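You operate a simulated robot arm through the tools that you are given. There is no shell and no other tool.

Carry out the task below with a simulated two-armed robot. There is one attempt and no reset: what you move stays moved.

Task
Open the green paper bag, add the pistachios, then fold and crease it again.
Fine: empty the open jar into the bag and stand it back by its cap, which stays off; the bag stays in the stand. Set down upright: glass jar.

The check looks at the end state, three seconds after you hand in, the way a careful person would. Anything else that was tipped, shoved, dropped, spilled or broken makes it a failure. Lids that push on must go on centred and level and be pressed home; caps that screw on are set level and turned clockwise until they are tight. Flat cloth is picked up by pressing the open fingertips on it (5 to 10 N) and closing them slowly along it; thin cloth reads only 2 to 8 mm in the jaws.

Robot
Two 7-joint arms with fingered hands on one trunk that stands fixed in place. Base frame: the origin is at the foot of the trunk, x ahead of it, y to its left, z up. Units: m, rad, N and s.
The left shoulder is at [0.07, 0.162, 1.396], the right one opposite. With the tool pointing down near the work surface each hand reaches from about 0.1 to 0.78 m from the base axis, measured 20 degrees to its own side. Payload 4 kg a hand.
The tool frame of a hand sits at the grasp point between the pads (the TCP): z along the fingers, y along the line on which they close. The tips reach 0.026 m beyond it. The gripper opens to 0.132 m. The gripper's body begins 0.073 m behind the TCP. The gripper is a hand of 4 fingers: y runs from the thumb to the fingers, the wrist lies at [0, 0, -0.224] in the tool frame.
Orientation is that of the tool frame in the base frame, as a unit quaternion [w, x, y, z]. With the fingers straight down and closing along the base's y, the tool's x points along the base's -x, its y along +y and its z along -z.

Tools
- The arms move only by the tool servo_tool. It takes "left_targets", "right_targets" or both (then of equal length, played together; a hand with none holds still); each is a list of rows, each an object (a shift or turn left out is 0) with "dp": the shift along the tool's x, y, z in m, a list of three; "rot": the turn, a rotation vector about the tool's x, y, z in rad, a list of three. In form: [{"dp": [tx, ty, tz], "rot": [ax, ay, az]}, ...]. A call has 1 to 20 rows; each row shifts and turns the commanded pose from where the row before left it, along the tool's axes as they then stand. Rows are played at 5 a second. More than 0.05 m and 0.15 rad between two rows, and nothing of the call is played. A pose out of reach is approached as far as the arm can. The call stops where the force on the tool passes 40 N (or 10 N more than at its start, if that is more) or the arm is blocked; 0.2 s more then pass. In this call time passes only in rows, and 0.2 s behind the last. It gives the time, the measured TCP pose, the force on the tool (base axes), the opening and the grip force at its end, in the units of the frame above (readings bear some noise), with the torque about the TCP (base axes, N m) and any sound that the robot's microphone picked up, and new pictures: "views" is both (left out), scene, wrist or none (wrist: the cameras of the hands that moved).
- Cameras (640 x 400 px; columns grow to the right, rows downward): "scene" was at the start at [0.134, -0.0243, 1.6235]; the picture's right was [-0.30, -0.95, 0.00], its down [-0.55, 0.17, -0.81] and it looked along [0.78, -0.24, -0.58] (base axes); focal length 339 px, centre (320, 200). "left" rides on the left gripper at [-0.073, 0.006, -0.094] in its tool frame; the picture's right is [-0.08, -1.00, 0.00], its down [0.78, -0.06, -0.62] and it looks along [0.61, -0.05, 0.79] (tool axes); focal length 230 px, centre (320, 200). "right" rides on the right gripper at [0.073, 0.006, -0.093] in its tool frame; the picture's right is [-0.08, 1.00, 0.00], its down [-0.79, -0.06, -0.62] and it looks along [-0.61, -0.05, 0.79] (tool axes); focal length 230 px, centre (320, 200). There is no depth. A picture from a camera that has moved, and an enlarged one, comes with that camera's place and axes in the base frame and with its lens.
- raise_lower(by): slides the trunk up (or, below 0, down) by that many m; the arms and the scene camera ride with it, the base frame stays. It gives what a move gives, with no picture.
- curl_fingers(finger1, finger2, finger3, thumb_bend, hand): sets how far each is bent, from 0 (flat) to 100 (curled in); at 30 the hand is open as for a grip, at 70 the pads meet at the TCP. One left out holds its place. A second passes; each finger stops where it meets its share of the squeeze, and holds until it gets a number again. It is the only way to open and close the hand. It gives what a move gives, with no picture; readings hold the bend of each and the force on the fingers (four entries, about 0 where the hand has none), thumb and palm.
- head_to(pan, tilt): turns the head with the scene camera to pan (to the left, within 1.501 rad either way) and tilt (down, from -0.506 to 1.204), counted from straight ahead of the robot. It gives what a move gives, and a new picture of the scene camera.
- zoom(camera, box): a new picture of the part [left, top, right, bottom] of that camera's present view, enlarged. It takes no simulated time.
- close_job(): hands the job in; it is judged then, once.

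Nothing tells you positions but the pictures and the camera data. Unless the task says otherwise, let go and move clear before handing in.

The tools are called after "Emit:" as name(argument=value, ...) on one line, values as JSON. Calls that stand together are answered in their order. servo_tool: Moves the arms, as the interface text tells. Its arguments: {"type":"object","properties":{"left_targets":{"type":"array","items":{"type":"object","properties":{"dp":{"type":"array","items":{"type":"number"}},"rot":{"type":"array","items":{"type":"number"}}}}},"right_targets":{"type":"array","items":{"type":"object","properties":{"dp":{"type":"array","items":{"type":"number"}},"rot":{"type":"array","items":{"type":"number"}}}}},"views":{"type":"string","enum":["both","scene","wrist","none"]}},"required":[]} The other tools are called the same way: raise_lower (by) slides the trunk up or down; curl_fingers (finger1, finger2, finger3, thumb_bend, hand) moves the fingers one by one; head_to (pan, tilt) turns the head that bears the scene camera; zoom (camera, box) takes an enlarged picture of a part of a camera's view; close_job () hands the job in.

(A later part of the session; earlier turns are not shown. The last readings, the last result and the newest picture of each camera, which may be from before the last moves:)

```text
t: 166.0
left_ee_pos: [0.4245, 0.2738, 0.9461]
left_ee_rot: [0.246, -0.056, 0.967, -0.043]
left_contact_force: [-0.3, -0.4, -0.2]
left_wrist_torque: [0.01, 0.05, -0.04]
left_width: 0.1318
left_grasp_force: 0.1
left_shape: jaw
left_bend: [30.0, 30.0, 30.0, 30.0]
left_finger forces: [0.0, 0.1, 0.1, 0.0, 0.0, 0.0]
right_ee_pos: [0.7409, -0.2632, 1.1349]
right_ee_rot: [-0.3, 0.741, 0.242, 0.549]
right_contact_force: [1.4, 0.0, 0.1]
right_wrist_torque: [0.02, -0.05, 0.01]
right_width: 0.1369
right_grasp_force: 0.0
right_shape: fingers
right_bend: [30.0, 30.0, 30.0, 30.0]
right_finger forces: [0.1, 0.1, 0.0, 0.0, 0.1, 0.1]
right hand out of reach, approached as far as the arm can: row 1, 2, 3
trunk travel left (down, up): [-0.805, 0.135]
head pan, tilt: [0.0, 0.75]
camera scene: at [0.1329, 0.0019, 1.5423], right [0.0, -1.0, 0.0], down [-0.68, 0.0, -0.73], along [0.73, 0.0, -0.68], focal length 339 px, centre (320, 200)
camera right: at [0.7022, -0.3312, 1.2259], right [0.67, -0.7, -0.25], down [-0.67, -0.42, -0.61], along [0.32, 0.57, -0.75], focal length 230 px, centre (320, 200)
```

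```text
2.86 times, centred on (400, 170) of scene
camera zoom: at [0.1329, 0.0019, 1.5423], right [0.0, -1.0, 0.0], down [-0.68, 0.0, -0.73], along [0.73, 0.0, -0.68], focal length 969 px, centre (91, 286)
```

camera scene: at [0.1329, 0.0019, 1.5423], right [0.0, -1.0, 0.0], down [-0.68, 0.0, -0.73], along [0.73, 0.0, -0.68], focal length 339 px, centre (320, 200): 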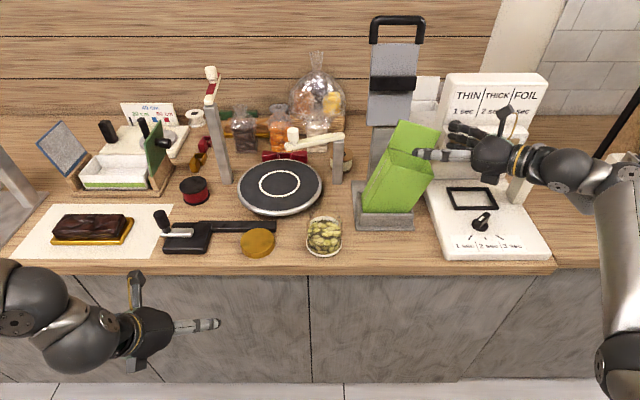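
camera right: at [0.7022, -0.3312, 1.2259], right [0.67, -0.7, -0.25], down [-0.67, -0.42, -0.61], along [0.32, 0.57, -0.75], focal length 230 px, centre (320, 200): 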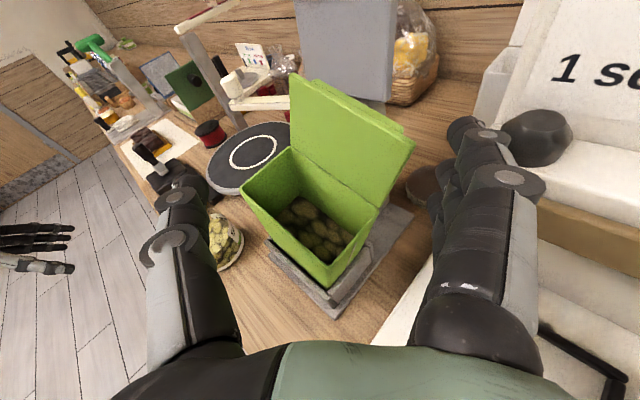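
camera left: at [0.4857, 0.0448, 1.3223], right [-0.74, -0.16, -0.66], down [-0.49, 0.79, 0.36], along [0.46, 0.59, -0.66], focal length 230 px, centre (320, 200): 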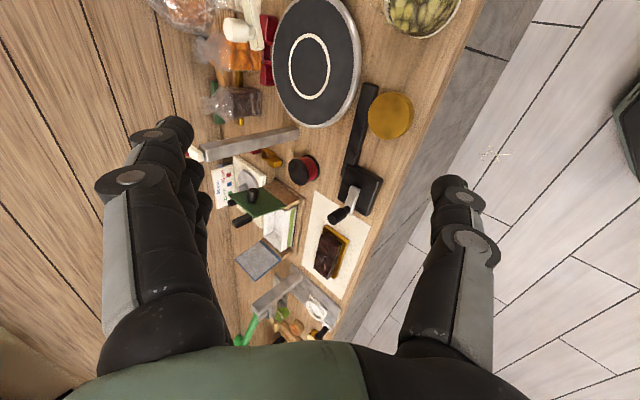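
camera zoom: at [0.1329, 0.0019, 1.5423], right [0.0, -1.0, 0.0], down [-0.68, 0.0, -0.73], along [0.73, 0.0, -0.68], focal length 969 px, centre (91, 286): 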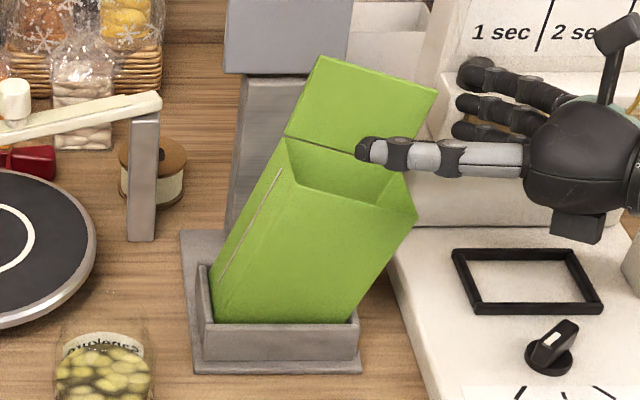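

The bag leans about 25° against its stand, not touching the hand, with the nuts still inside. I'll lift the hand clear and return it to the downward-pitched pose, so I can nudge the bag upright from its right side.

Emit:
servo_tool(right_targets=[{"dp": [0.04, 0, 0]}, {"dp": [0.04, 0, 0]}, {"dp": [0.04, 0, 0]}, {"dp": [-0.007, -0.029, -0.027]}, {"dp": [-0.007, -0.029, -0.027]}, {"rot": [-0.15, 0, 0]}, {"rot": [-0.15, 0, 0]}, {"rot": [-0.15, 0, 0]}, {"rot": [-0.15, 0, 0]}, {"rot": [-0.15, 0, 0]}, {"rot": [-0.1, 0, 0]}], views="both")

```text
t: 168.4
left_ee_pos: [0.4253, 0.2737, 0.9454]
left_ee_rot: [0.246, -0.055, 0.967, -0.043]
left_contact_force: [0.5, 0.0, 0.3]
left_wrist_torque: [-0.02, 0.01, -0.01]
left_width: 0.1319
left_grasp_force: 0.1
left_shape: jaw
left_bend: [30.0, 30.0, 30.0, 30.0]
left_finger forces: [0.1, 0.0, 0.1, 0.0, 0.0, 0.0]
right_ee_pos: [0.6939, -0.2555, 1.2591]
right_ee_rot: [0.033, 0.8, -0.007, 0.599]
right_contact_force: [-0.6, 0.5, -0.7]
right_wrist_torque: [-0.04, 0.0, -0.02]
right_width: 0.1365
right_grasp_force: 0.2
right_shape: fingers
right_bend: [30.0, 30.0, 30.0, 30.0]
right_finger forces: [0.0, 0.0, 0.0, 0.0, 0.1, 0.0]
trunk travel left (down, up): [-0.805, 0.135]
head pan, tilt: [0.0, 0.75]
camera scene: at [0.1329, 0.0022, 1.5423], right [0.0, -1.0, 0.0], down [-0.68, 0.0, -0.73], along [0.73, 0.0, -0.68], focal length 339 px, centre (320, 200)
camera right: at [0.624, -0.2547, 1.3569], right [-0.07, -1.0, -0.03], down [-0.81, 0.08, -0.58], along [0.58, -0.02, -0.81], focal length 230 px, centre (320, 200)
```

scene: 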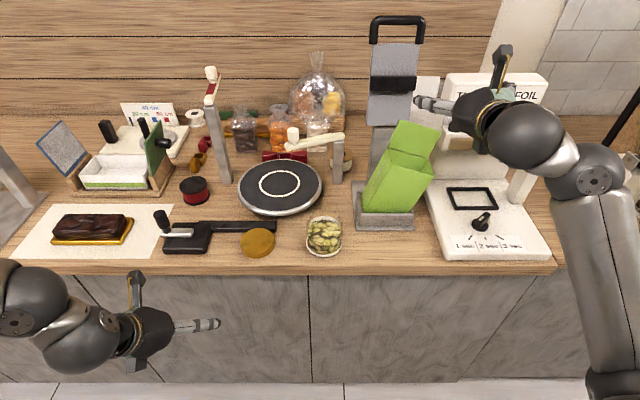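
right: 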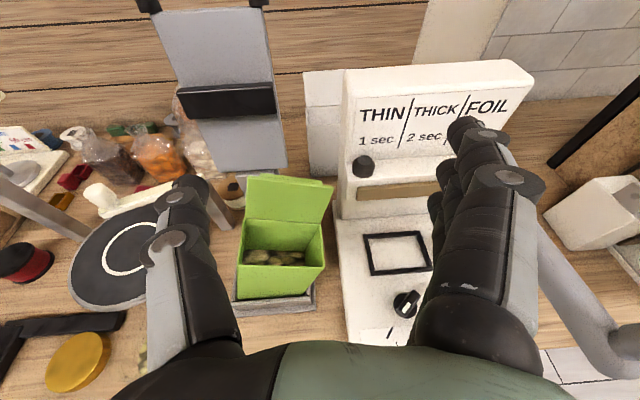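

I'll close the right hand into a fist, pitch it down, and bring it down just right of the bag.

Emit:
servo_tool(right_targets=[{"rot": [0, -0.14, 0]}, {"rot": [0, -0.14, 0]}, {"rot": [0, -0.14, 0]}, {"rot": [0, -0.14, 0]}, {"dp": [0.03, 0.025, 0.0]}, {"dp": [0.0, 0.025, 0.03]}], views="none")

Emit:
curl_fingers(hand="right", finger1=68, finger2=68, finger3=68, thumb_bend=68)

Emit:
zoom(camera="right", box=[100, 0, 560, 300])

```text
t: 169.8
left_ee_pos: [0.4262, 0.2712, 0.9462]
left_ee_rot: [0.246, -0.055, 0.967, -0.043]
left_contact_force: [0.8, -0.1, 0.2]
left_wrist_torque: [0.01, 0.02, 0.0]
left_width: 0.132
left_grasp_force: 0.0
left_shape: jaw
left_bend: [30.0, 30.0, 30.0, 30.0]
left_finger forces: [0.0, 0.0, 0.0, 0.0, 0.1, 0.0]
right_ee_pos: [0.7372, -0.3113, 1.2567]
right_ee_rot: [0.028, 0.935, -0.016, 0.354]
right_contact_force: [0.7, -0.3, 0.5]
right_wrist_torque: [0.01, -0.01, 0.01]
right_width: 0.1368
right_grasp_force: 0.2
right_shape: fingers
right_bend: [30.0, 30.0, 30.0, 30.0]
right_finger forces: [0.0, 0.0, 0.0, 0.0, 0.0, 0.0]
trunk travel left (down, up): [-0.805, 0.135]
head pan, tilt: [0.0, 0.75]
```

```text
t: 170.8
left_ee_pos: [0.4252, 0.2739, 0.9453]
left_ee_rot: [0.246, -0.057, 0.967, -0.043]
left_contact_force: [-0.6, 0.5, -0.3]
left_wrist_torque: [0.0, -0.02, -0.03]
left_width: 0.132
left_grasp_force: 0.0
left_shape: jaw
left_bend: [30.0, 30.0, 30.0, 30.0]
left_finger forces: [0.0, 0.0, 0.0, 0.0, 0.0, 0.1]
right_ee_pos: [0.7355, -0.3096, 1.2574]
right_ee_rot: [0.029, 0.935, -0.015, 0.354]
right_contact_force: [-0.1, -1.0, 0.2]
right_wrist_torque: [0.02, -0.03, -0.01]
right_width: 0.0187
right_grasp_force: 0.0
right_shape: fingers
right_bend: [68.0, 68.0, 68.0, 68.0]
right_finger forces: [0.0, 0.0, 0.0, 0.0, 0.1, 0.0]
trunk travel left (down, up): [-0.805, 0.135]
head pan, tilt: [0.0, 0.75]
```

```text
1.33 times, centred on (330, 150) of right
camera zoom: at [0.7275, -0.3106, 1.3777], right [-0.11, -0.99, -0.01], down [-0.99, 0.11, -0.06], along [0.06, 0.0, -1.0], focal length 307 px, centre (307, 267)
```

zoom: 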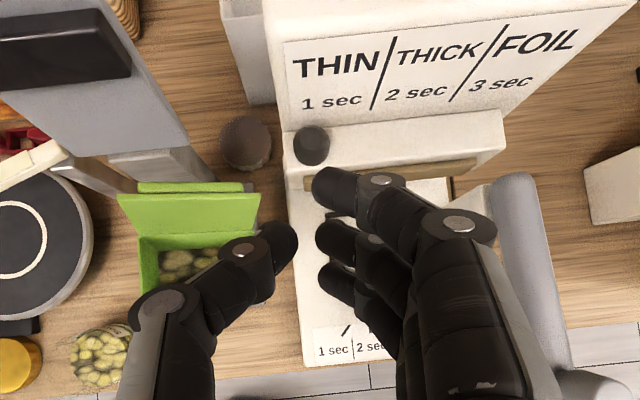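

The thumb knuckle would hit the flap first that way. Instead I'll straddle the bag with the hand open, thumb on its left and fingers on its right, and ease it upright between them.

Emit:
curl_fingers(hand="right", finger1=27, finger2=27, finger3=27, thumb_bend=27)

Emit:
servo_tool(right_targets=[{"dp": [-0.005, -0.035, -0.005], "rot": [-0.02, 0, -0.03]}, {"dp": [-0.005, -0.035, -0.005]}, {"dp": [0, -0.036, 0]}], views="both")

Emit:
zoom(camera="right", box=[160, 60, 500, 260])

```text
t: 171.8
left_ee_pos: [0.4262, 0.2727, 0.9458]
left_ee_rot: [0.246, -0.056, 0.967, -0.043]
left_contact_force: [-0.7, 0.1, 0.2]
left_wrist_torque: [-0.01, 0.02, 0.0]
left_width: 0.1316
left_grasp_force: 0.1
left_shape: jaw
left_bend: [30.0, 30.0, 30.0, 30.0]
left_finger forces: [0.1, 0.0, 0.1, 0.1, 0.0, 0.1]
right_ee_pos: [0.7363, -0.3089, 1.2578]
right_ee_rot: [0.029, 0.934, -0.016, 0.355]
right_contact_force: [0.2, 1.3, -0.1]
right_wrist_torque: [0.01, 0.0, 0.0]
right_width: 0.1421
right_grasp_force: 0.0
right_shape: fingers
right_bend: [27.0, 27.0, 27.0, 27.0]
right_finger forces: [0.1, 0.0, 0.0, 0.1, 0.0, 0.1]
trunk travel left (down, up): [-0.805, 0.135]
head pan, tilt: [0.0, 0.75]
```

```text
t: 172.6
left_ee_pos: [0.4257, 0.2735, 0.9461]
left_ee_rot: [0.247, -0.055, 0.966, -0.043]
left_contact_force: [0.3, 0.0, 0.0]
left_wrist_torque: [0.02, -0.02, 0.02]
left_width: 0.1319
left_grasp_force: 0.1
left_shape: jaw
left_bend: [30.0, 30.0, 30.0, 30.0]
left_finger forces: [0.1, 0.1, 0.1, 0.0, 0.1, 0.1]
right_ee_pos: [0.7258, -0.1996, 1.2488]
right_ee_rot: [0.044, 0.934, -0.005, 0.354]
right_contact_force: [-0.8, -0.1, -0.8]
right_wrist_torque: [0.0, -0.01, 0.0]
right_width: 0.1424
right_grasp_force: 0.0
right_shape: fingers
right_bend: [27.0, 27.0, 27.0, 27.0]
right_finger forces: [0.0, 0.0, 0.0, 0.0, 0.1, 0.0]
trunk travel left (down, up): [-0.805, 0.135]
head pan, tilt: [0.0, 0.75]
camera scene: at [0.1336, 0.003, 1.5422], right [0.0, -1.0, 0.0], down [-0.68, 0.0, -0.73], along [0.73, 0.0, -0.68], focal length 339 px, centre (320, 200)
camera right: at [0.717, -0.1972, 1.3693], right [-0.1, -0.99, 0.03], down [-0.99, 0.1, -0.06], along [0.06, -0.03, -1.0], focal length 230 px, centre (320, 200)
```

scene: 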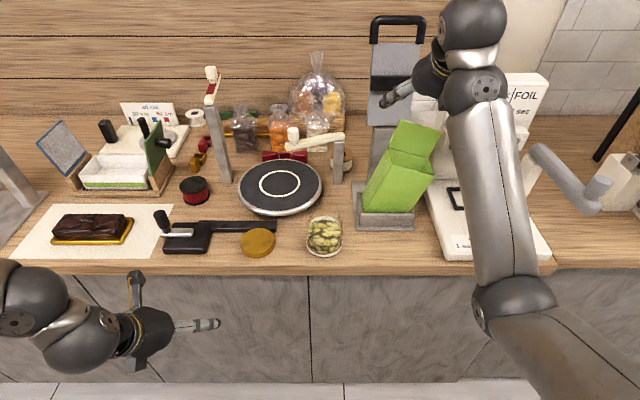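
right: 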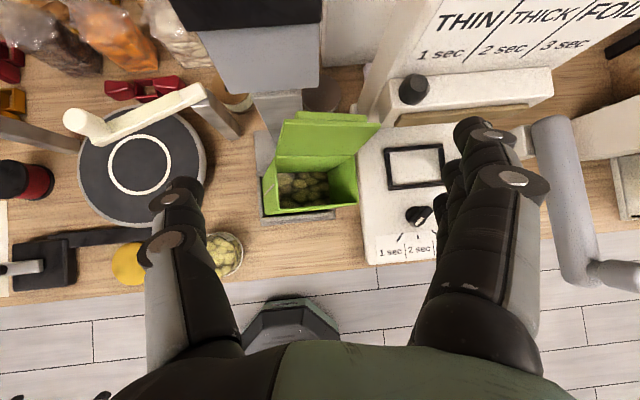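

```text
1.88 times, centred on (330, 160) of right
camera zoom: at [0.717, -0.1972, 1.3693], right [-0.1, -0.99, 0.03], down [-0.99, 0.1, -0.06], along [0.06, -0.03, -1.0], focal length 433 px, centre (301, 275)
```

zoom: 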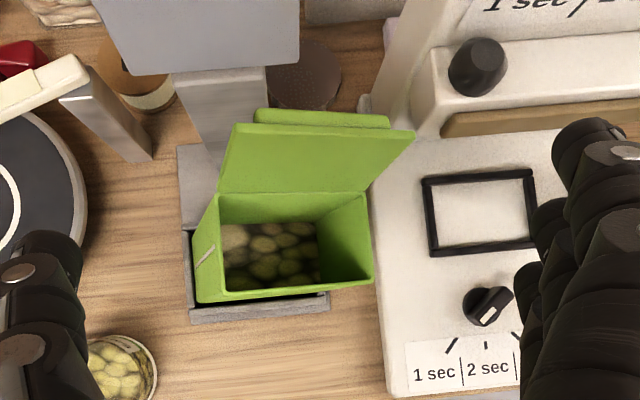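

From above, the bag's top is centred near y = -0.205. I'll level the hand and lower it so thumb and fingers come down either side of the bag.

Emit:
servo_tool(right_targets=[{"rot": [0.057, 0, 0.054]}, {"dp": [-0.03, 0.0013, 0.0348]}, {"dp": [-0.03, 0.0013, 0.0348]}, {"dp": [-0.03, 0.0013, 0.0348]}], views="none")

Emit:
zoom(camera="right", box=[160, 60, 500, 260])

```text
t: 173.6
left_ee_pos: [0.4252, 0.273, 0.9457]
left_ee_rot: [0.245, -0.056, 0.967, -0.044]
left_contact_force: [-0.7, -0.1, -0.1]
left_wrist_torque: [0.01, 0.03, -0.01]
left_width: 0.1319
left_grasp_force: 0.1
left_shape: jaw
left_bend: [30.0, 30.0, 30.0, 30.0]
left_finger forces: [0.0, 0.0, 0.0, 0.1, 0.0, 0.0]
right_ee_pos: [0.7267, -0.2039, 1.1145]
right_ee_rot: [0.008, 0.934, -0.02, 0.356]
right_contact_force: [-0.5, 0.3, 0.2]
right_wrist_torque: [-0.04, 0.04, 0.03]
right_width: 0.1423
right_grasp_force: 0.0
right_shape: fingers
right_bend: [27.0, 27.0, 27.0, 27.0]
right_finger forces: [0.0, 0.2, 0.0, 0.0, 0.0, 0.0]
trunk travel left (down, up): [-0.805, 0.135]
head pan, tilt: [0.0, 0.75]
```

```text
1.88 times, centred on (330, 160) of right
camera zoom: at [0.7184, -0.211, 1.2348], right [-0.1, -0.99, -0.05], down [-0.99, 0.1, -0.06], along [0.07, 0.04, -1.0], focal length 433 px, centre (301, 275)
```

zoom: 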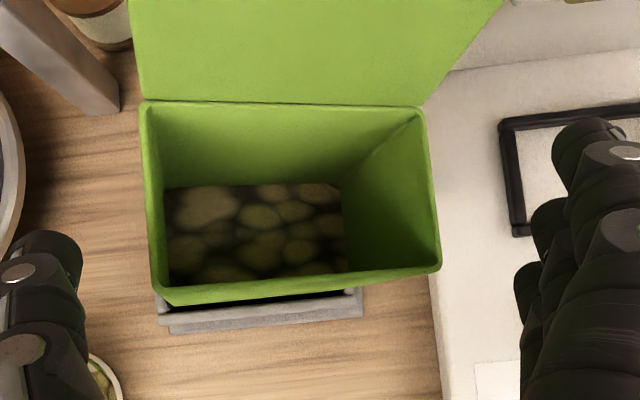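

Centred. One more step down, then I'll ease it left.

Emit:
servo_tool(right_targets=[{"dp": [-0.028, 0, 0.035]}, {"dp": [0, -0.015, 0]}, {"dp": [0, -0.012, 0]}], views="none")

Emit:
zoom(camera="right", box=[160, 60, 500, 260])

Emit:
zoom(camera="scene", box=[350, 100, 450, 240])

```text
t: 174.4
left_ee_pos: [0.425, 0.2716, 0.9465]
left_ee_rot: [0.246, -0.056, 0.967, -0.043]
left_contact_force: [0.2, 1.2, 0.2]
left_wrist_torque: [0.02, 0.01, 0.0]
left_width: 0.1322
left_grasp_force: 0.1
left_shape: jaw
left_bend: [30.0, 30.0, 30.0, 30.0]
left_finger forces: [0.0, 0.1, 0.0, 0.0, 0.0, 0.0]
right_ee_pos: [0.7311, -0.1764, 1.0706]
right_ee_rot: [0.007, 0.934, -0.019, 0.356]
right_contact_force: [-0.2, 0.3, 0.1]
right_wrist_torque: [0.06, 0.01, 0.0]
right_width: 0.1433
right_grasp_force: 0.3
right_shape: fingers
right_bend: [27.0, 27.0, 27.0, 27.0]
right_finger forces: [0.1, 0.0, 0.1, 0.1, 0.3, 0.0]
trunk travel left (down, up): [-0.805, 0.135]
head pan, tilt: [0.0, 0.75]
```

```text
1.88 times, centred on (330, 160) of right
camera zoom: at [0.7221, -0.1833, 1.1906], right [-0.1, -0.99, -0.05], down [-0.99, 0.1, -0.06], along [0.07, 0.05, -1.0], focal length 433 px, centre (301, 275)
```

zoom: 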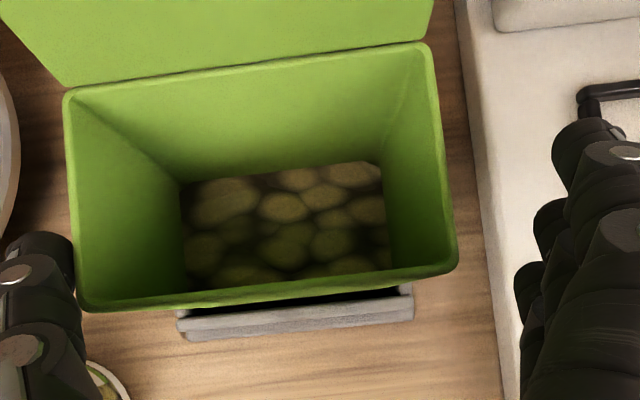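

```text
2.86 times, centred on (400, 170) of scene
camera zoom: at [0.1331, 0.0027, 1.5423], right [0.0, -1.0, 0.0], down [-0.68, 0.0, -0.73], along [0.73, 0.0, -0.68], focal length 969 px, centre (91, 286)
```

zoom: 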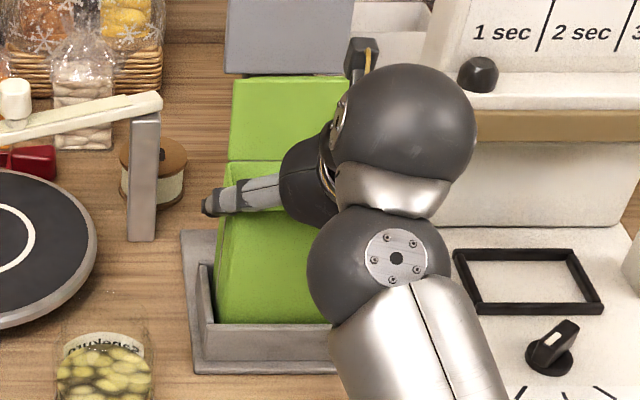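

The bag is upright again, centred near y = -0.165. I'll centre the hand so neither side touches and lift straight out.

Emit:
servo_tool(right_targets=[{"dp": [0, -0.01, 0]}, {"dp": [0.03, 0, -0.0345]}, {"dp": [0.03, 0, -0.0345]}, {"dp": [0.03, 0, -0.0345]}, {"dp": [0.03, 0, -0.0345]}], views="both")

Emit:
zoom(camera="right", box=[160, 60, 500, 260])

Emit:
zoom(camera="scene", box=[350, 100, 450, 240])

```text
t: 175.6
left_ee_pos: [0.4244, 0.2724, 0.9449]
left_ee_rot: [0.246, -0.056, 0.967, -0.043]
left_contact_force: [0.0, 0.0, 0.2]
left_wrist_torque: [0.01, 0.0, -0.01]
left_width: 0.1319
left_grasp_force: 0.0
left_shape: jaw
left_bend: [30.0, 30.0, 30.0, 30.0]
left_finger forces: [0.0, 0.0, 0.1, 0.0, 0.1, 0.1]
right_ee_pos: [0.7268, -0.1689, 1.2538]
right_ee_rot: [0.008, 0.935, -0.02, 0.355]
right_contact_force: [-0.7, 0.6, 0.1]
right_wrist_torque: [-0.01, 0.01, -0.01]
right_width: 0.143
right_grasp_force: 0.2
right_shape: fingers
right_bend: [27.0, 27.0, 27.0, 27.0]
right_finger forces: [0.1, 0.0, 0.0, 0.0, 0.1, 0.0]
trunk travel left (down, up): [-0.805, 0.135]
head pan, tilt: [0.0, 0.75]
camera scene: at [0.1327, 0.0024, 1.5422], right [0.0, -1.0, 0.0], down [-0.68, 0.0, -0.73], along [0.73, 0.0, -0.68], focal length 339 px, centre (320, 200)
camera right: at [0.7186, -0.1754, 1.3742], right [-0.1, -0.99, -0.05], down [-0.99, 0.1, -0.06], along [0.07, 0.04, -1.0], focal length 230 px, centre (320, 200)
```

scene: 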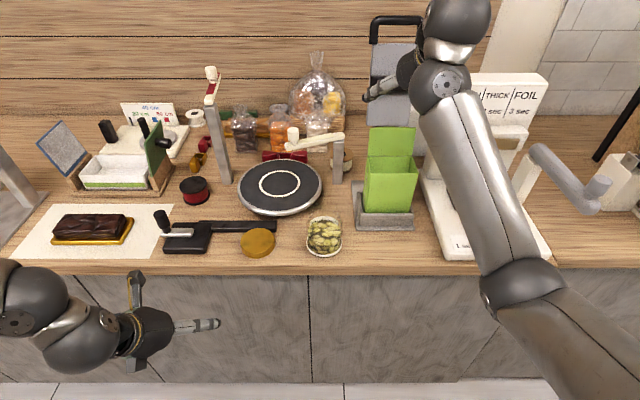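
right: 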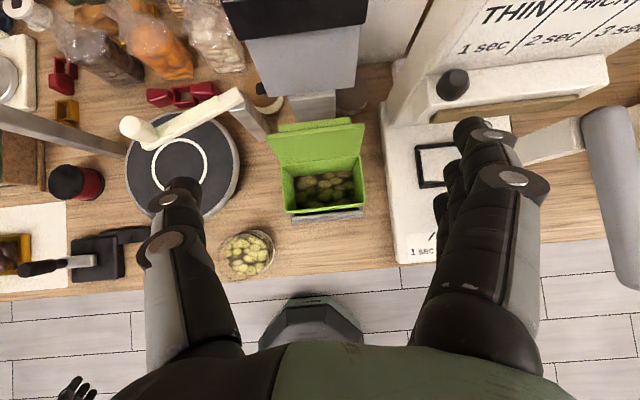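

```text
1.88 times, centred on (330, 160) of right
camera zoom: at [0.7186, -0.1754, 1.3742], right [-0.1, -0.99, -0.05], down [-0.99, 0.1, -0.06], along [0.07, 0.04, -1.0], focal length 433 px, centre (301, 275)
```

zoom: 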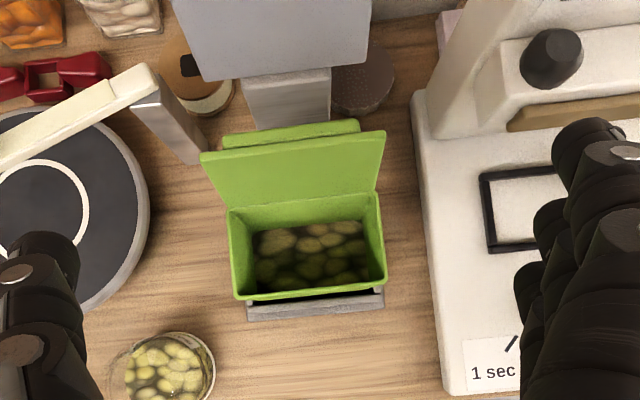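

```text
2.86 times, centred on (400, 170) of scene
camera zoom: at [0.1327, 0.0024, 1.5422], right [0.0, -1.0, 0.0], down [-0.68, 0.0, -0.73], along [0.73, 0.0, -0.68], focal length 969 px, centre (91, 286)
```

zoom: 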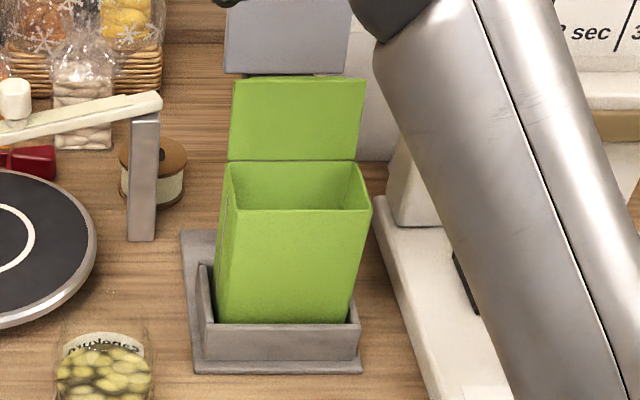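

The bag is upright, open and intact. I'll now keep the hands well clear of it while I change posture: retract the right hand, raise the left a little, then lower the trunk so the arms work level.

Emit:
servo_tool(right_targets=[{"dp": [-0.024, 0.03, -0.022]}, {"dp": [-0.024, 0.03, -0.022]}, {"dp": [-0.024, 0.03, -0.022]}, {"dp": [-0.024, 0.03, -0.022]}], left_targets=[{"dp": [-0.02, 0, -0.04]}, {"dp": [-0.02, 0, -0.04]}, {"dp": [-0.02, 0, -0.04]}, {"dp": [0, 0, 0]}], views="none")

Emit:
raise_lower(by=-0.2)

Emit:
head_to(pan=-0.3, tilt=0.5)

```text
t: 176.6
left_ee_pos: [0.4214, 0.2774, 1.0029]
left_ee_rot: [0.246, -0.056, 0.967, -0.043]
left_contact_force: [-0.7, -0.2, 0.4]
left_wrist_torque: [0.02, 0.0, 0.01]
left_width: 0.1318
left_grasp_force: 0.1
left_shape: jaw
left_bend: [30.0, 30.0, 30.0, 30.0]
left_finger forces: [0.1, 0.0, 0.1, 0.0, 0.0, 0.1]
left hand out of reach, approached as far as the arm can: row 2, 3
right_ee_pos: [0.6428, -0.2437, 1.2363]
right_ee_rot: [0.007, 0.934, -0.02, 0.356]
right_contact_force: [0.3, -0.5, 0.1]
right_wrist_torque: [0.02, -0.04, -0.02]
right_width: 0.143
right_grasp_force: 0.0
right_shape: fingers
right_bend: [27.0, 27.0, 27.0, 27.0]
right_finger forces: [0.0, 0.0, 0.0, 0.0, 0.0, 0.0]
right hand out of reach, approached as far as the arm can: row 3, 4
trunk travel left (down, up): [-0.805, 0.135]
head pan, tilt: [0.0, 0.75]
```

```text
t: 178.7
left_ee_pos: [0.423, 0.2792, 0.8031]
left_ee_rot: [0.247, -0.055, 0.967, -0.042]
left_contact_force: [-0.1, 0.5, 0.6]
left_wrist_torque: [-0.03, 0.0, 0.01]
left_width: 0.1318
left_grasp_force: 0.1
left_shape: jaw
left_bend: [30.0, 30.0, 30.0, 30.0]
left_finger forces: [0.0, 0.0, 0.0, 0.1, 0.0, 0.1]
right_ee_pos: [0.6432, -0.2426, 1.0359]
right_ee_rot: [0.007, 0.934, -0.019, 0.357]
right_contact_force: [-0.1, -0.2, 0.2]
right_wrist_torque: [-0.02, 0.02, 0.02]
right_width: 0.1431
right_grasp_force: 0.1
right_shape: fingers
right_bend: [27.0, 27.0, 27.0, 27.0]
right_finger forces: [0.0, 0.0, 0.0, 0.0, 0.0, 0.1]
trunk travel left (down, up): [-0.605, 0.335]
head pan, tilt: [0.0, 0.75]
```

```text
t: 179.5
left_ee_pos: [0.4219, 0.278, 0.8019]
left_ee_rot: [0.247, -0.055, 0.966, -0.043]
left_contact_force: [0.2, 0.5, 0.2]
left_wrist_torque: [-0.01, 0.0, 0.01]
left_width: 0.1319
left_grasp_force: 0.0
left_shape: jaw
left_bend: [30.0, 30.0, 30.0, 30.0]
left_finger forces: [0.0, 0.0, 0.1, 0.0, 0.0, 0.0]
right_ee_pos: [0.6442, -0.2428, 1.0356]
right_ee_rot: [0.007, 0.935, -0.02, 0.355]
right_contact_force: [-0.4, 0.4, -0.2]
right_wrist_torque: [-0.01, -0.05, 0.0]
right_width: 0.143
right_grasp_force: 0.1
right_shape: fingers
right_bend: [27.0, 27.0, 27.0, 27.0]
right_finger forces: [0.0, 0.0, 0.1, 0.0, 0.0, 0.1]
trunk travel left (down, up): [-0.605, 0.335]
head pan, tilt: [-0.3, 0.499]
camera scene: at [0.1372, -0.0247, 1.3642], right [-0.29, -0.96, 0.0], down [-0.46, 0.14, -0.88], along [0.84, -0.26, -0.48], focal length 339 px, centre (320, 200)
```

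scene: 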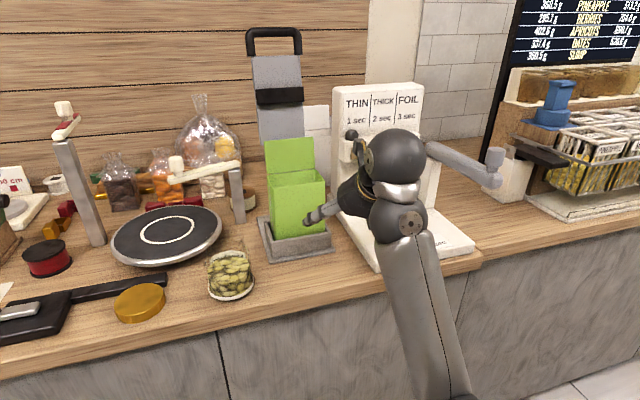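

With the trunk lower, the right arm still has a big pronation range: it started with the palm facing outward. So it can hold the jar palm-left from behind and pour by turning the palm down, toward the left into the bag. I'll bring the right hand over behind the jar.

Emit:
servo_tool(right_targets=[{"dp": [-0.008, 0, -0.04]}, {"dp": [-0.008, 0, -0.04]}, {"dp": [-0.008, 0, -0.04]}, {"dp": [0, -0.039, 0]}, {"dp": [0, -0.039, 0]}, {"dp": [0, -0.039, 0]}, {"dp": [0, -0.039, 0]}, {"dp": [0, -0.039, 0]}, {"dp": [0, -0.039, 0]}], views="both")

```text
t: 181.5
left_ee_pos: [0.4223, 0.2797, 0.802]
left_ee_rot: [0.247, -0.056, 0.966, -0.044]
left_contact_force: [-0.3, 0.6, 0.0]
left_wrist_torque: [-0.04, 0.01, -0.04]
left_width: 0.1317
left_grasp_force: 0.1
left_shape: jaw
left_bend: [30.0, 30.0, 30.0, 30.0]
left_finger forces: [0.0, 0.0, 0.0, 0.0, 0.1, 0.1]
right_ee_pos: [0.6533, -0.0057, 1.0337]
right_ee_rot: [0.007, 0.935, -0.019, 0.355]
right_contact_force: [-0.6, -0.1, 1.0]
right_wrist_torque: [-0.01, 0.0, -0.01]
right_width: 0.1431
right_grasp_force: 0.0
right_shape: fingers
right_bend: [27.0, 27.0, 27.0, 27.0]
right_finger forces: [0.0, 0.1, 0.1, 0.0, 0.0, 0.0]
right hand out of reach, approached as far as the arm can: row 1, 2, 3
trunk travel left (down, up): [-0.605, 0.335]
head pan, tilt: [-0.3, 0.499]
camera scene: at [0.1373, -0.0232, 1.3642], right [-0.3, -0.96, 0.0], down [-0.46, 0.14, -0.88], along [0.84, -0.26, -0.48], focal length 339 px, centre (320, 200)
camera right: at [0.6441, -0.0125, 1.155], right [-0.1, -0.99, -0.05], down [-0.99, 0.1, -0.06], along [0.07, 0.04, -1.0], focal length 230 px, centre (320, 200)
```

scene: 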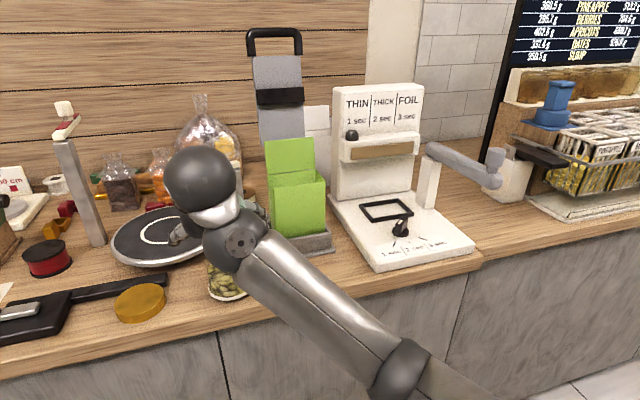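
right: 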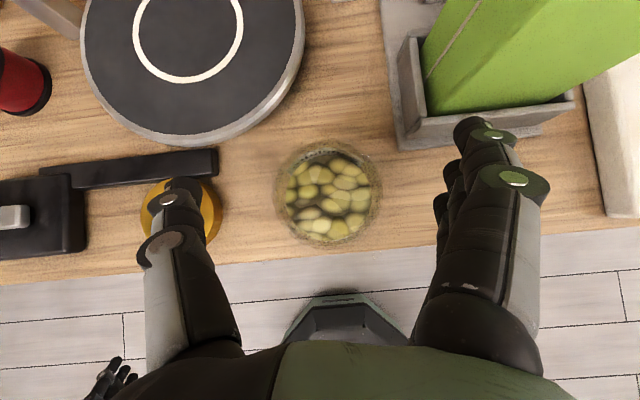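

The right hand slid left and now sits directly above the jar, centred, with no contact. For a pour by pronation the hand should be nearly level, so I'll lift and pitch it up to see if that's reachable here.

Emit:
servo_tool(right_targets=[{"dp": [0.034, 0, -0.0373]}, {"dp": [0.034, 0, -0.0373]}, {"dp": [0.02, 0, -0.022]}, {"rot": [0, 0.15, 0]}, {"rot": [0, 0.15, 0]}, {"rot": [0, 0.15, 0]}, {"rot": [0, 0.15, 0]}], views="both")

```text
refused: row 1 steps farther than a row can; nothing moved
```

Emit:
servo_tool(right_targets=[{"dp": [0.03, 0, -0.033]}, {"dp": [0.03, 0, -0.033]}, {"dp": [0.02, 0, -0.022]}, {"rot": [0, 0.15, 0]}, {"rot": [0, 0.15, 0]}, {"rot": [0, 0.15, 0]}, {"rot": [0, 0.15, 0]}], views="both")

```text
t: 183.1
left_ee_pos: [0.4225, 0.2784, 0.8022]
left_ee_rot: [0.246, -0.055, 0.967, -0.043]
left_contact_force: [-0.1, 0.0, 0.2]
left_wrist_torque: [0.0, 0.0, -0.02]
left_width: 0.132
left_grasp_force: 0.1
left_shape: jaw
left_bend: [30.0, 30.0, 30.0, 30.0]
left_finger forces: [0.0, 0.0, 0.0, 0.1, 0.0, 0.0]
right_ee_pos: [0.6806, -0.009, 1.1239]
right_ee_rot: [0.013, 0.788, -0.017, 0.616]
right_contact_force: [-0.4, 0.3, 0.3]
right_wrist_torque: [0.01, -0.03, 0.03]
right_width: 0.1429
right_grasp_force: 0.0
right_shape: fingers
right_bend: [27.0, 27.0, 27.0, 27.0]
right_finger forces: [0.1, 0.0, 0.1, 0.0, 0.1, 0.1]
right hand out of reach, approached as far as the arm can: row 1, 2, 3
trunk travel left (down, up): [-0.605, 0.335]
head pan, tilt: [-0.3, 0.499]
camera scene: at [0.1371, -0.0255, 1.3642], right [-0.3, -0.96, 0.0], down [-0.46, 0.14, -0.88], along [0.84, -0.26, -0.48], focal length 339 px, centre (320, 200)
camera right: at [0.6065, -0.0138, 1.2177], right [-0.06, -1.0, -0.08], down [-0.78, 0.09, -0.61], along [0.62, 0.02, -0.79], focal length 230 px, centre (320, 200)
```

scene: 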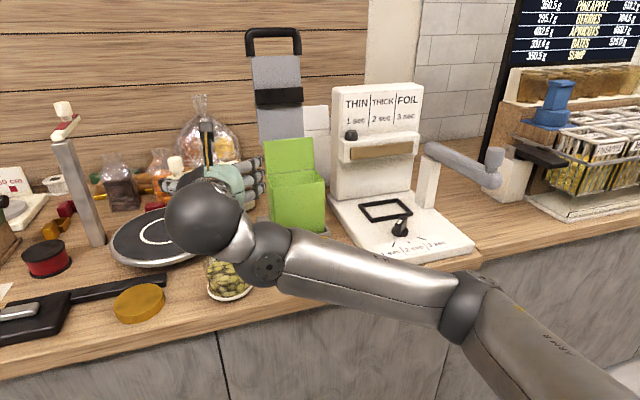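
right: 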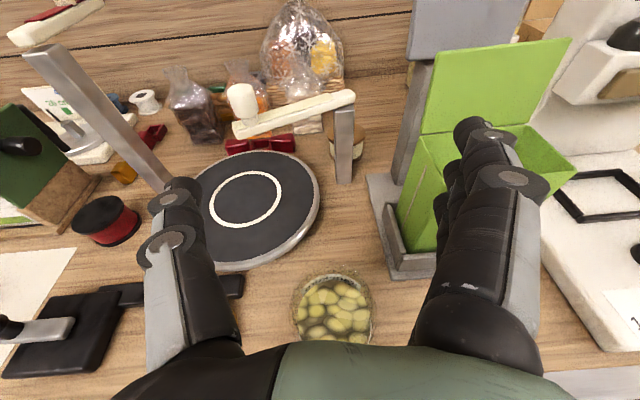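

The hand is nearly level here, with the elbow comfortably out to the right. I'll move back and right to just in front of the bag, well clear of it, and test the pronation roll.

Emit:
servo_tool(right_targets=[{"dp": [0.0145, 0.0, -0.03]}, {"dp": [0.0145, 0.04, -0.02]}, {"dp": [0.0145, 0.045, -0.005]}, {"dp": [0.0145, 0.045, 0]}, {"dp": [0.0, 0.045, 0]}, {"rot": [0, 0, -0.15]}, {"rot": [0, 0, -0.15]}, {"rot": [0, 0, -0.15]}, {"rot": [0, 0, -0.15]}, {"rot": [0, 0, -0.15]}, {"rot": [0, 0, -0.15]}], views="both")

```text
t: 185.5
left_ee_pos: [0.4227, 0.2787, 0.8029]
left_ee_rot: [0.246, -0.056, 0.967, -0.043]
left_contact_force: [-0.3, 0.3, 0.3]
left_wrist_torque: [-0.02, -0.02, 0.0]
left_width: 0.1316
left_grasp_force: 0.0
left_shape: jaw
left_bend: [30.0, 30.0, 30.0, 30.0]
left_finger forces: [0.1, 0.0, 0.0, 0.0, 0.0, 0.1]
right_ee_pos: [0.6335, -0.1829, 1.1929]
right_ee_rot: [0.28, 0.716, 0.329, 0.549]
right_contact_force: [-0.2, 0.2, -0.7]
right_wrist_torque: [0.0, 0.0, 0.0]
right_width: 0.143
right_grasp_force: 0.1
right_shape: fingers
right_bend: [27.0, 27.0, 27.0, 27.0]
right_finger forces: [0.1, 0.0, 0.0, 0.1, 0.0, 0.1]
trunk travel left (down, up): [-0.605, 0.335]
head pan, tilt: [-0.3, 0.499]
camera scene: at [0.1372, -0.0246, 1.3643], right [-0.3, -0.96, 0.0], down [-0.46, 0.14, -0.88], along [0.84, -0.26, -0.48], focal length 339 px, centre (320, 200)
camera right: at [0.5564, -0.1263, 1.2652], right [0.15, -0.69, 0.71], down [-0.75, -0.55, -0.37], along [0.64, -0.48, -0.6], focal length 230 px, centre (320, 200)
```

scene: 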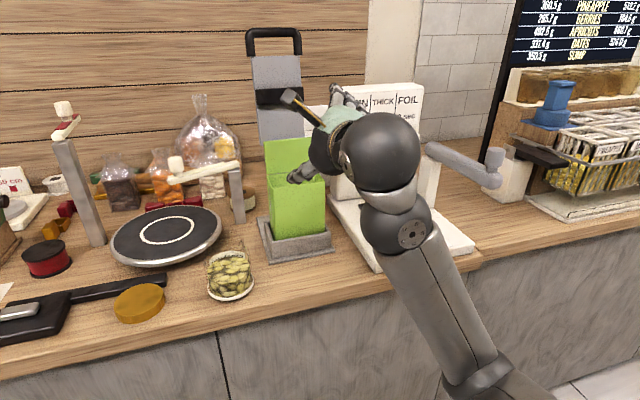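
right: 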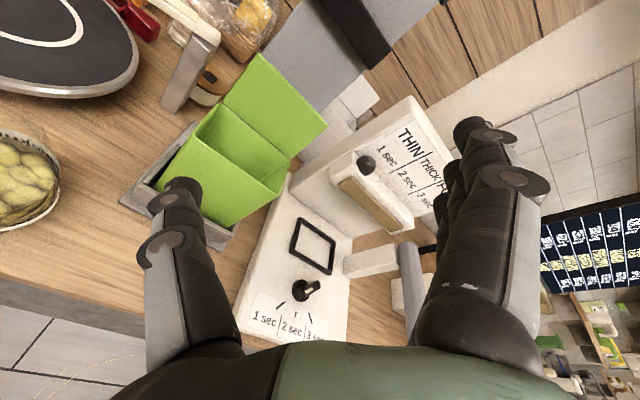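

The roll is going freely. I'll continue to the full pouring angle.

Emit:
servo_tool(right_targets=[{"rot": [0, 0, -0.15]}, {"rot": [0, 0, -0.15]}, {"rot": [0, 0, -0.15]}, {"rot": [0, 0, -0.15]}, {"rot": [0, 0, -0.15]}, {"rot": [0, 0, -0.15]}, {"rot": [0, 0, -0.15]}, {"rot": [0, 0, -0.15]}, {"rot": [0, 0, -0.15]}], views="both")

```text
t: 187.5
left_ee_pos: [0.4224, 0.2784, 0.8015]
left_ee_rot: [0.247, -0.056, 0.966, -0.042]
left_contact_force: [0.4, 0.8, -0.7]
left_wrist_torque: [0.0, 0.01, 0.0]
left_width: 0.1319
left_grasp_force: 0.0
left_shape: jaw
left_bend: [30.0, 30.0, 30.0, 30.0]
left_finger forces: [0.0, 0.0, 0.0, 0.1, 0.0, 0.0]
right_ee_pos: [0.6336, -0.1828, 1.1919]
right_ee_rot: [0.561, 0.354, 0.704, 0.253]
right_contact_force: [-0.2, -0.4, -0.4]
right_wrist_torque: [-0.01, 0.07, 0.01]
right_width: 0.1429
right_grasp_force: 0.0
right_shape: fingers
right_bend: [27.0, 27.0, 27.0, 27.0]
right_finger forces: [0.1, 0.1, 0.0, 0.1, 0.1, 0.0]
trunk travel left (down, up): [-0.605, 0.335]
head pan, tilt: [-0.3, 0.499]
camera scene: at [0.1372, -0.0247, 1.3642], right [-0.3, -0.96, 0.0], down [-0.46, 0.14, -0.88], along [0.84, -0.26, -0.48], focal length 339 px, centre (320, 200)
camera right: at [0.5353, -0.1189, 1.176], right [0.22, 0.56, 0.8], down [-0.52, -0.63, 0.58], along [0.83, -0.54, 0.15], focal length 230 px, centre (320, 200)
```

scene: 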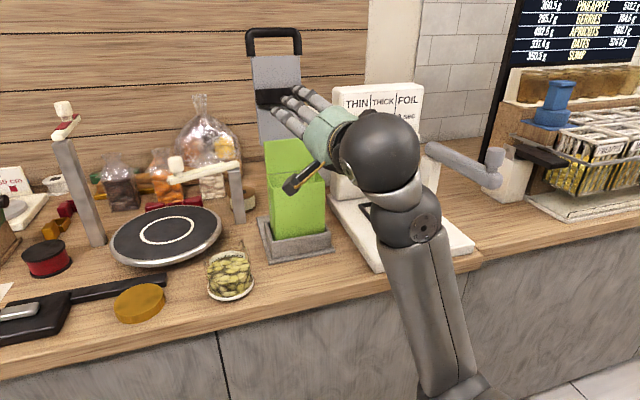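
right: 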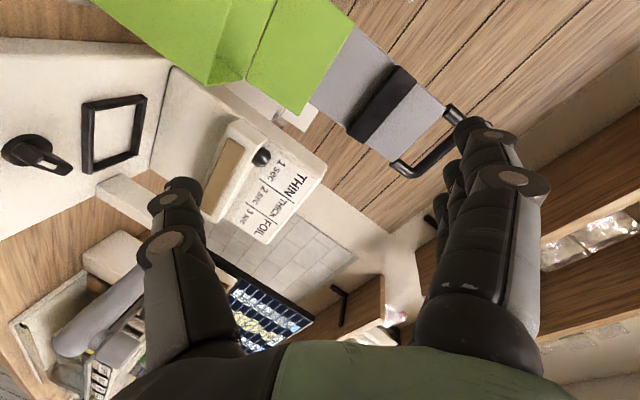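

The full pouring roll works freely with the right hand, palm turning down. I'll roll back upright and go behind the jar for the pick.

Emit:
servo_tool(right_targets=[{"rot": [0, 0, 0.15]}, {"rot": [0, 0, 0.15]}, {"rot": [0, 0, 0.15]}, {"rot": [0, 0, 0.15]}, {"rot": [0, 0, 0.15]}, {"rot": [0, 0, 0.15]}, {"rot": [0, 0, 0.15]}, {"rot": [0, 0, 0.15]}, {"rot": [0, 0, 0.15]}, {"rot": [0, 0, 0.15]}, {"rot": [0, 0, 0.15]}, {"rot": [0, 0, 0.15]}, {"rot": [0, 0, 0.15]}, {"rot": [0, 0, 0.15]}, {"rot": [0, 0, 0.15]}], views="none")

Emit:
servo_tool(right_targets=[{"dp": [-0.01, -0.02, -0.04]}, {"dp": [-0.02, -0.035, -0.02]}, {"dp": [-0.02, -0.04, 0]}, {"dp": [-0.02, -0.04, 0]}, {"dp": [-0.02, -0.035, 0]}], views="both")

```text
t: 190.7
left_ee_pos: [0.4226, 0.2783, 0.802]
left_ee_rot: [0.246, -0.056, 0.967, -0.043]
left_contact_force: [0.3, 0.2, 1.0]
left_wrist_torque: [-0.03, 0.02, -0.03]
left_width: 0.132
left_grasp_force: 0.1
left_shape: jaw
left_bend: [30.0, 30.0, 30.0, 30.0]
left_finger forces: [0.0, 0.0, 0.1, 0.2, 0.1, 0.0]
right_ee_pos: [0.6346, -0.1823, 1.1932]
right_ee_rot: [0.011, 0.787, -0.017, 0.616]
right_contact_force: [-0.4, -0.1, 0.9]
right_wrist_torque: [0.01, -0.02, -0.02]
right_width: 0.1429
right_grasp_force: 0.0
right_shape: fingers
right_bend: [27.0, 27.0, 27.0, 27.0]
right_finger forces: [0.0, 0.1, 0.0, 0.0, 0.0, 0.0]
trunk travel left (down, up): [-0.605, 0.335]
head pan, tilt: [-0.3, 0.499]
```

```text
t: 191.9
left_ee_pos: [0.4215, 0.2799, 0.8016]
left_ee_rot: [0.246, -0.055, 0.967, -0.044]
left_contact_force: [0.3, 0.4, 0.3]
left_wrist_torque: [0.0, 0.02, -0.01]
left_width: 0.1321
left_grasp_force: 0.1
left_shape: jaw
left_bend: [30.0, 30.0, 30.0, 30.0]
left_finger forces: [0.0, 0.0, 0.0, 0.0, 0.0, 0.1]
right_ee_pos: [0.5625, -0.0095, 1.1183]
right_ee_rot: [0.014, 0.788, -0.016, 0.615]
right_contact_force: [0.9, 0.2, -0.2]
right_wrist_torque: [0.01, -0.01, -0.04]
right_width: 0.1428
right_grasp_force: 0.1
right_shape: fingers
right_bend: [27.0, 27.0, 27.0, 27.0]
right_finger forces: [0.0, 0.0, 0.1, 0.0, 0.0, 0.0]
trunk travel left (down, up): [-0.605, 0.335]
head pan, tilt: [-0.3, 0.499]
camera scene: at [0.1375, -0.0235, 1.3642], right [-0.3, -0.96, 0.0], down [-0.46, 0.14, -0.88], along [0.84, -0.26, -0.48], focal length 339 px, centre (320, 200)
camera right: at [0.4893, -0.0133, 1.2138], right [-0.06, -1.0, -0.07], down [-0.79, 0.09, -0.61], along [0.62, 0.02, -0.79], focal length 230 px, centre (320, 200)
```

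scene: 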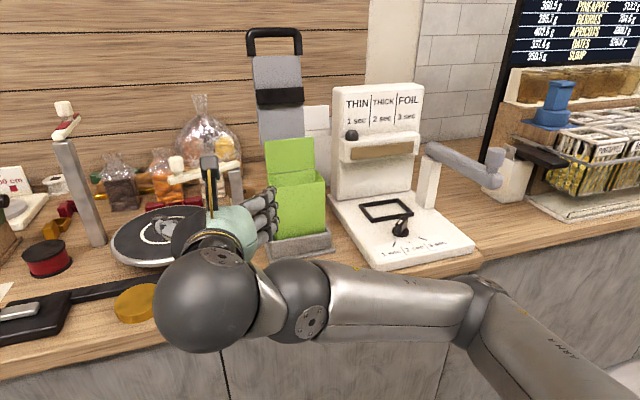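
right: 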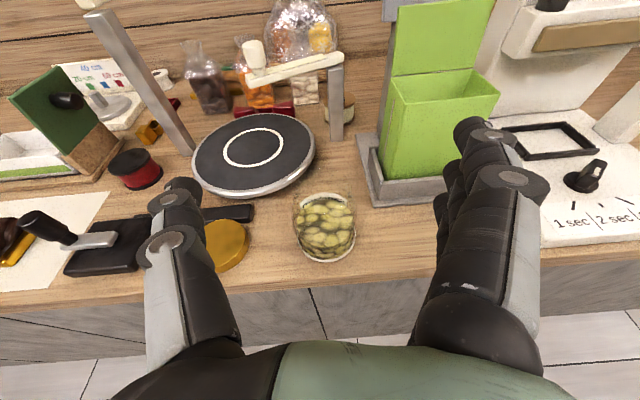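

Everything is in reach now. I'll zoom in to fix the jar's exact position before going down to it.

Emit:
zoom(camera="right", box=[260, 160, 390, 290])

Emit:
head_to(pan=0.0, tilt=0.6)

```text
3.08 times, centred on (325, 225) of right
camera zoom: at [0.4893, -0.0133, 1.2138], right [-0.06, -1.0, -0.07], down [-0.79, 0.09, -0.61], along [0.62, 0.02, -0.79], focal length 708 px, centre (305, 123)
```

zoom: 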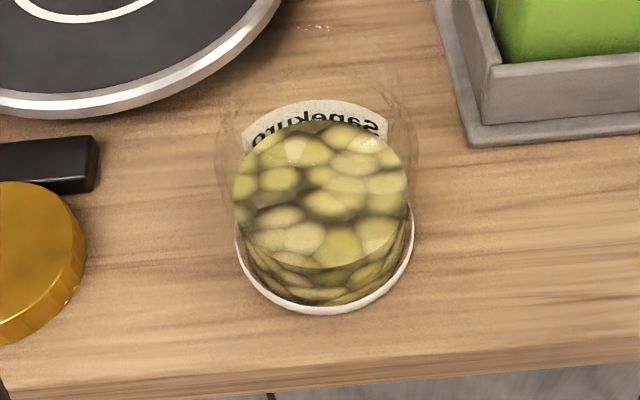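

```text
t: 192.7
left_ee_pos: [0.4221, 0.2792, 0.802]
left_ee_rot: [0.246, -0.056, 0.967, -0.043]
left_contact_force: [-0.3, -0.7, -0.7]
left_wrist_torque: [-0.02, -0.04, 0.0]
left_width: 0.1318
left_grasp_force: 0.1
left_shape: jaw
left_bend: [30.0, 30.0, 30.0, 30.0]
left_finger forces: [0.0, 0.0, 0.0, 0.0, 0.1, 0.0]
right_ee_pos: [0.5629, -0.0109, 1.1192]
right_ee_rot: [0.013, 0.788, -0.016, 0.616]
right_contact_force: [-1.6, -0.1, -0.2]
right_wrist_torque: [0.0, -0.02, -0.02]
right_width: 0.1427
right_grasp_force: 0.0
right_shape: fingers
right_bend: [27.0, 27.0, 27.0, 27.0]
right_finger forces: [0.0, 0.1, 0.0, 0.1, 0.0, 0.0]
trunk travel left (down, up): [-0.605, 0.335]
head pan, tilt: [0.0, 0.6]
camera scene: at [0.1386, 0.002, 1.3552], right [0.0, -1.0, 0.0], down [-0.56, 0.0, -0.83], along [0.83, 0.0, -0.56], focal length 339 px, centre (320, 200)
```

scene: 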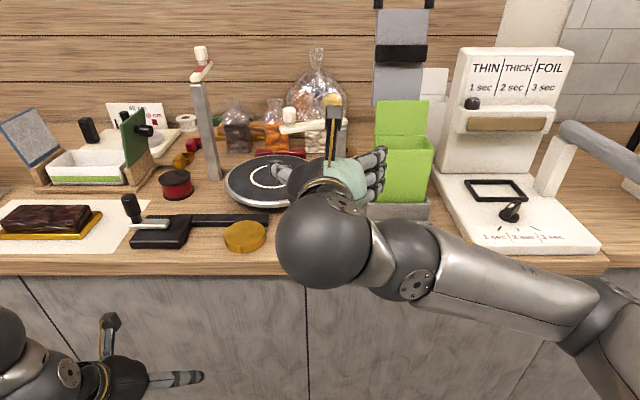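

The jar is at about (0.662, -0.0105). I'll descend behind it to grasp height.

Emit:
servo_tool(right_targets=[{"dp": [-0.0433, 0, 0.0108]}, {"dp": [-0.0433, 0, 0.0108]}, {"dp": [-0.0433, 0, 0.0108]}], views="wrist")

```text
t: 193.5
left_ee_pos: [0.4216, 0.2809, 0.8012]
left_ee_rot: [0.247, -0.055, 0.966, -0.044]
left_contact_force: [0.3, 0.4, -0.9]
left_wrist_torque: [-0.03, -0.01, -0.01]
left_width: 0.1317
left_grasp_force: 0.0
left_shape: jaw
left_bend: [30.0, 30.0, 30.0, 30.0]
left_finger forces: [0.0, 0.0, 0.0, 0.0, 0.0, 0.0]
right_ee_pos: [0.5669, -0.0084, 0.9858]
right_ee_rot: [0.013, 0.788, -0.017, 0.616]
right_contact_force: [-0.9, 0.5, -0.6]
right_wrist_torque: [0.01, -0.01, 0.0]
right_width: 0.1426
right_grasp_force: 0.1
right_shape: fingers
right_bend: [27.0, 27.0, 27.0, 27.0]
right_finger forces: [0.0, 0.1, 0.1, 0.0, 0.1, 0.1]
trunk travel left (down, up): [-0.605, 0.335]
head pan, tilt: [0.0, 0.6]
camera right: at [0.4917, -0.0117, 1.0804], right [-0.06, -1.0, -0.08], down [-0.78, 0.09, -0.61], along [0.62, 0.02, -0.79], focal length 230 px, centre (320, 200)
```

right: 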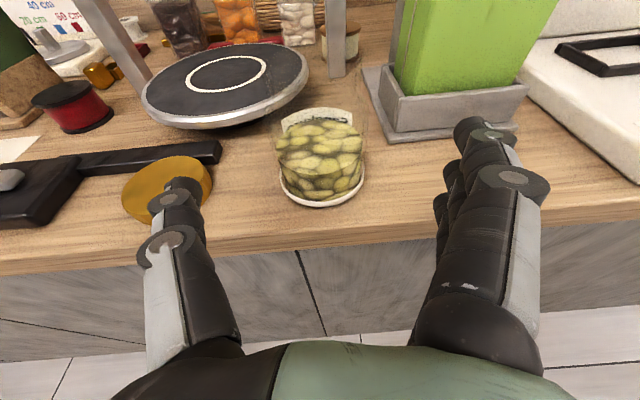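

The jar is well lined up, and with two views I now put the counter near z = 0.912. I'll slide forward around it.

Emit:
servo_tool(right_targets=[{"dp": [0.0017, -0.0007, 0.0312]}, {"dp": [0.0017, -0.0007, 0.0312]}, {"dp": [0.0017, -0.0007, 0.0312]}], views="both")

```text
t: 194.3
left_ee_pos: [0.423, 0.2779, 0.8019]
left_ee_rot: [0.245, -0.055, 0.967, -0.044]
left_contact_force: [1.4, -0.4, 0.8]
left_wrist_torque: [0.0, -0.01, 0.01]
left_width: 0.1319
left_grasp_force: 0.1
left_shape: jaw
left_bend: [30.0, 30.0, 30.0, 30.0]
left_finger forces: [0.0, 0.0, 0.0, 0.0, 0.0, 0.1]
right_ee_pos: [0.659, -0.0111, 0.9673]
right_ee_rot: [0.013, 0.788, -0.017, 0.615]
right_contact_force: [-0.1, 0.3, -0.5]
right_wrist_torque: [0.01, 0.0, 0.01]
right_width: 0.143
right_grasp_force: 0.2
right_shape: fingers
right_bend: [27.0, 27.0, 27.0, 27.0]
right_finger forces: [0.0, 0.0, 0.0, 0.1, 0.0, 0.1]
trunk travel left (down, up): [-0.605, 0.335]
head pan, tilt: [0.0, 0.6]
camera scene: at [0.1394, 0.0017, 1.3551], right [0.0, -1.0, 0.0], down [-0.57, 0.0, -0.82], along [0.82, 0.0, -0.57], focal length 339 px, centre (320, 200)
camera right: at [0.5844, -0.0146, 1.0623], right [-0.06, -1.0, -0.08], down [-0.79, 0.09, -0.61], along [0.62, 0.02, -0.79], focal length 230 px, centre (320, 200)
```

scene: 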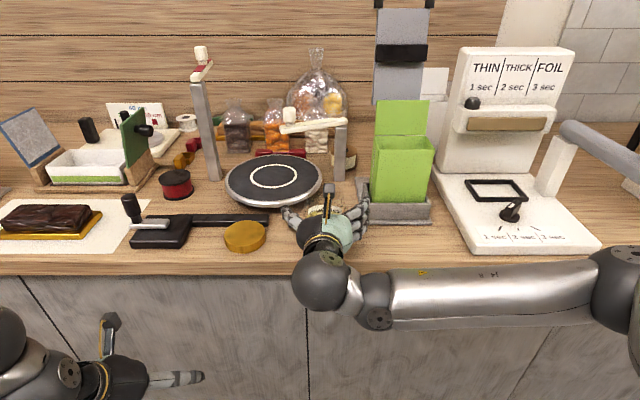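
right: 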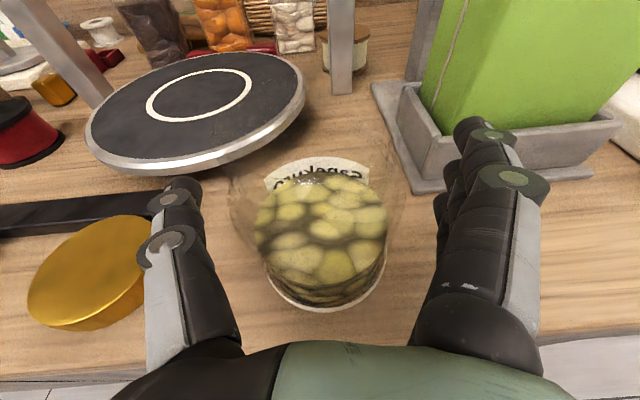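

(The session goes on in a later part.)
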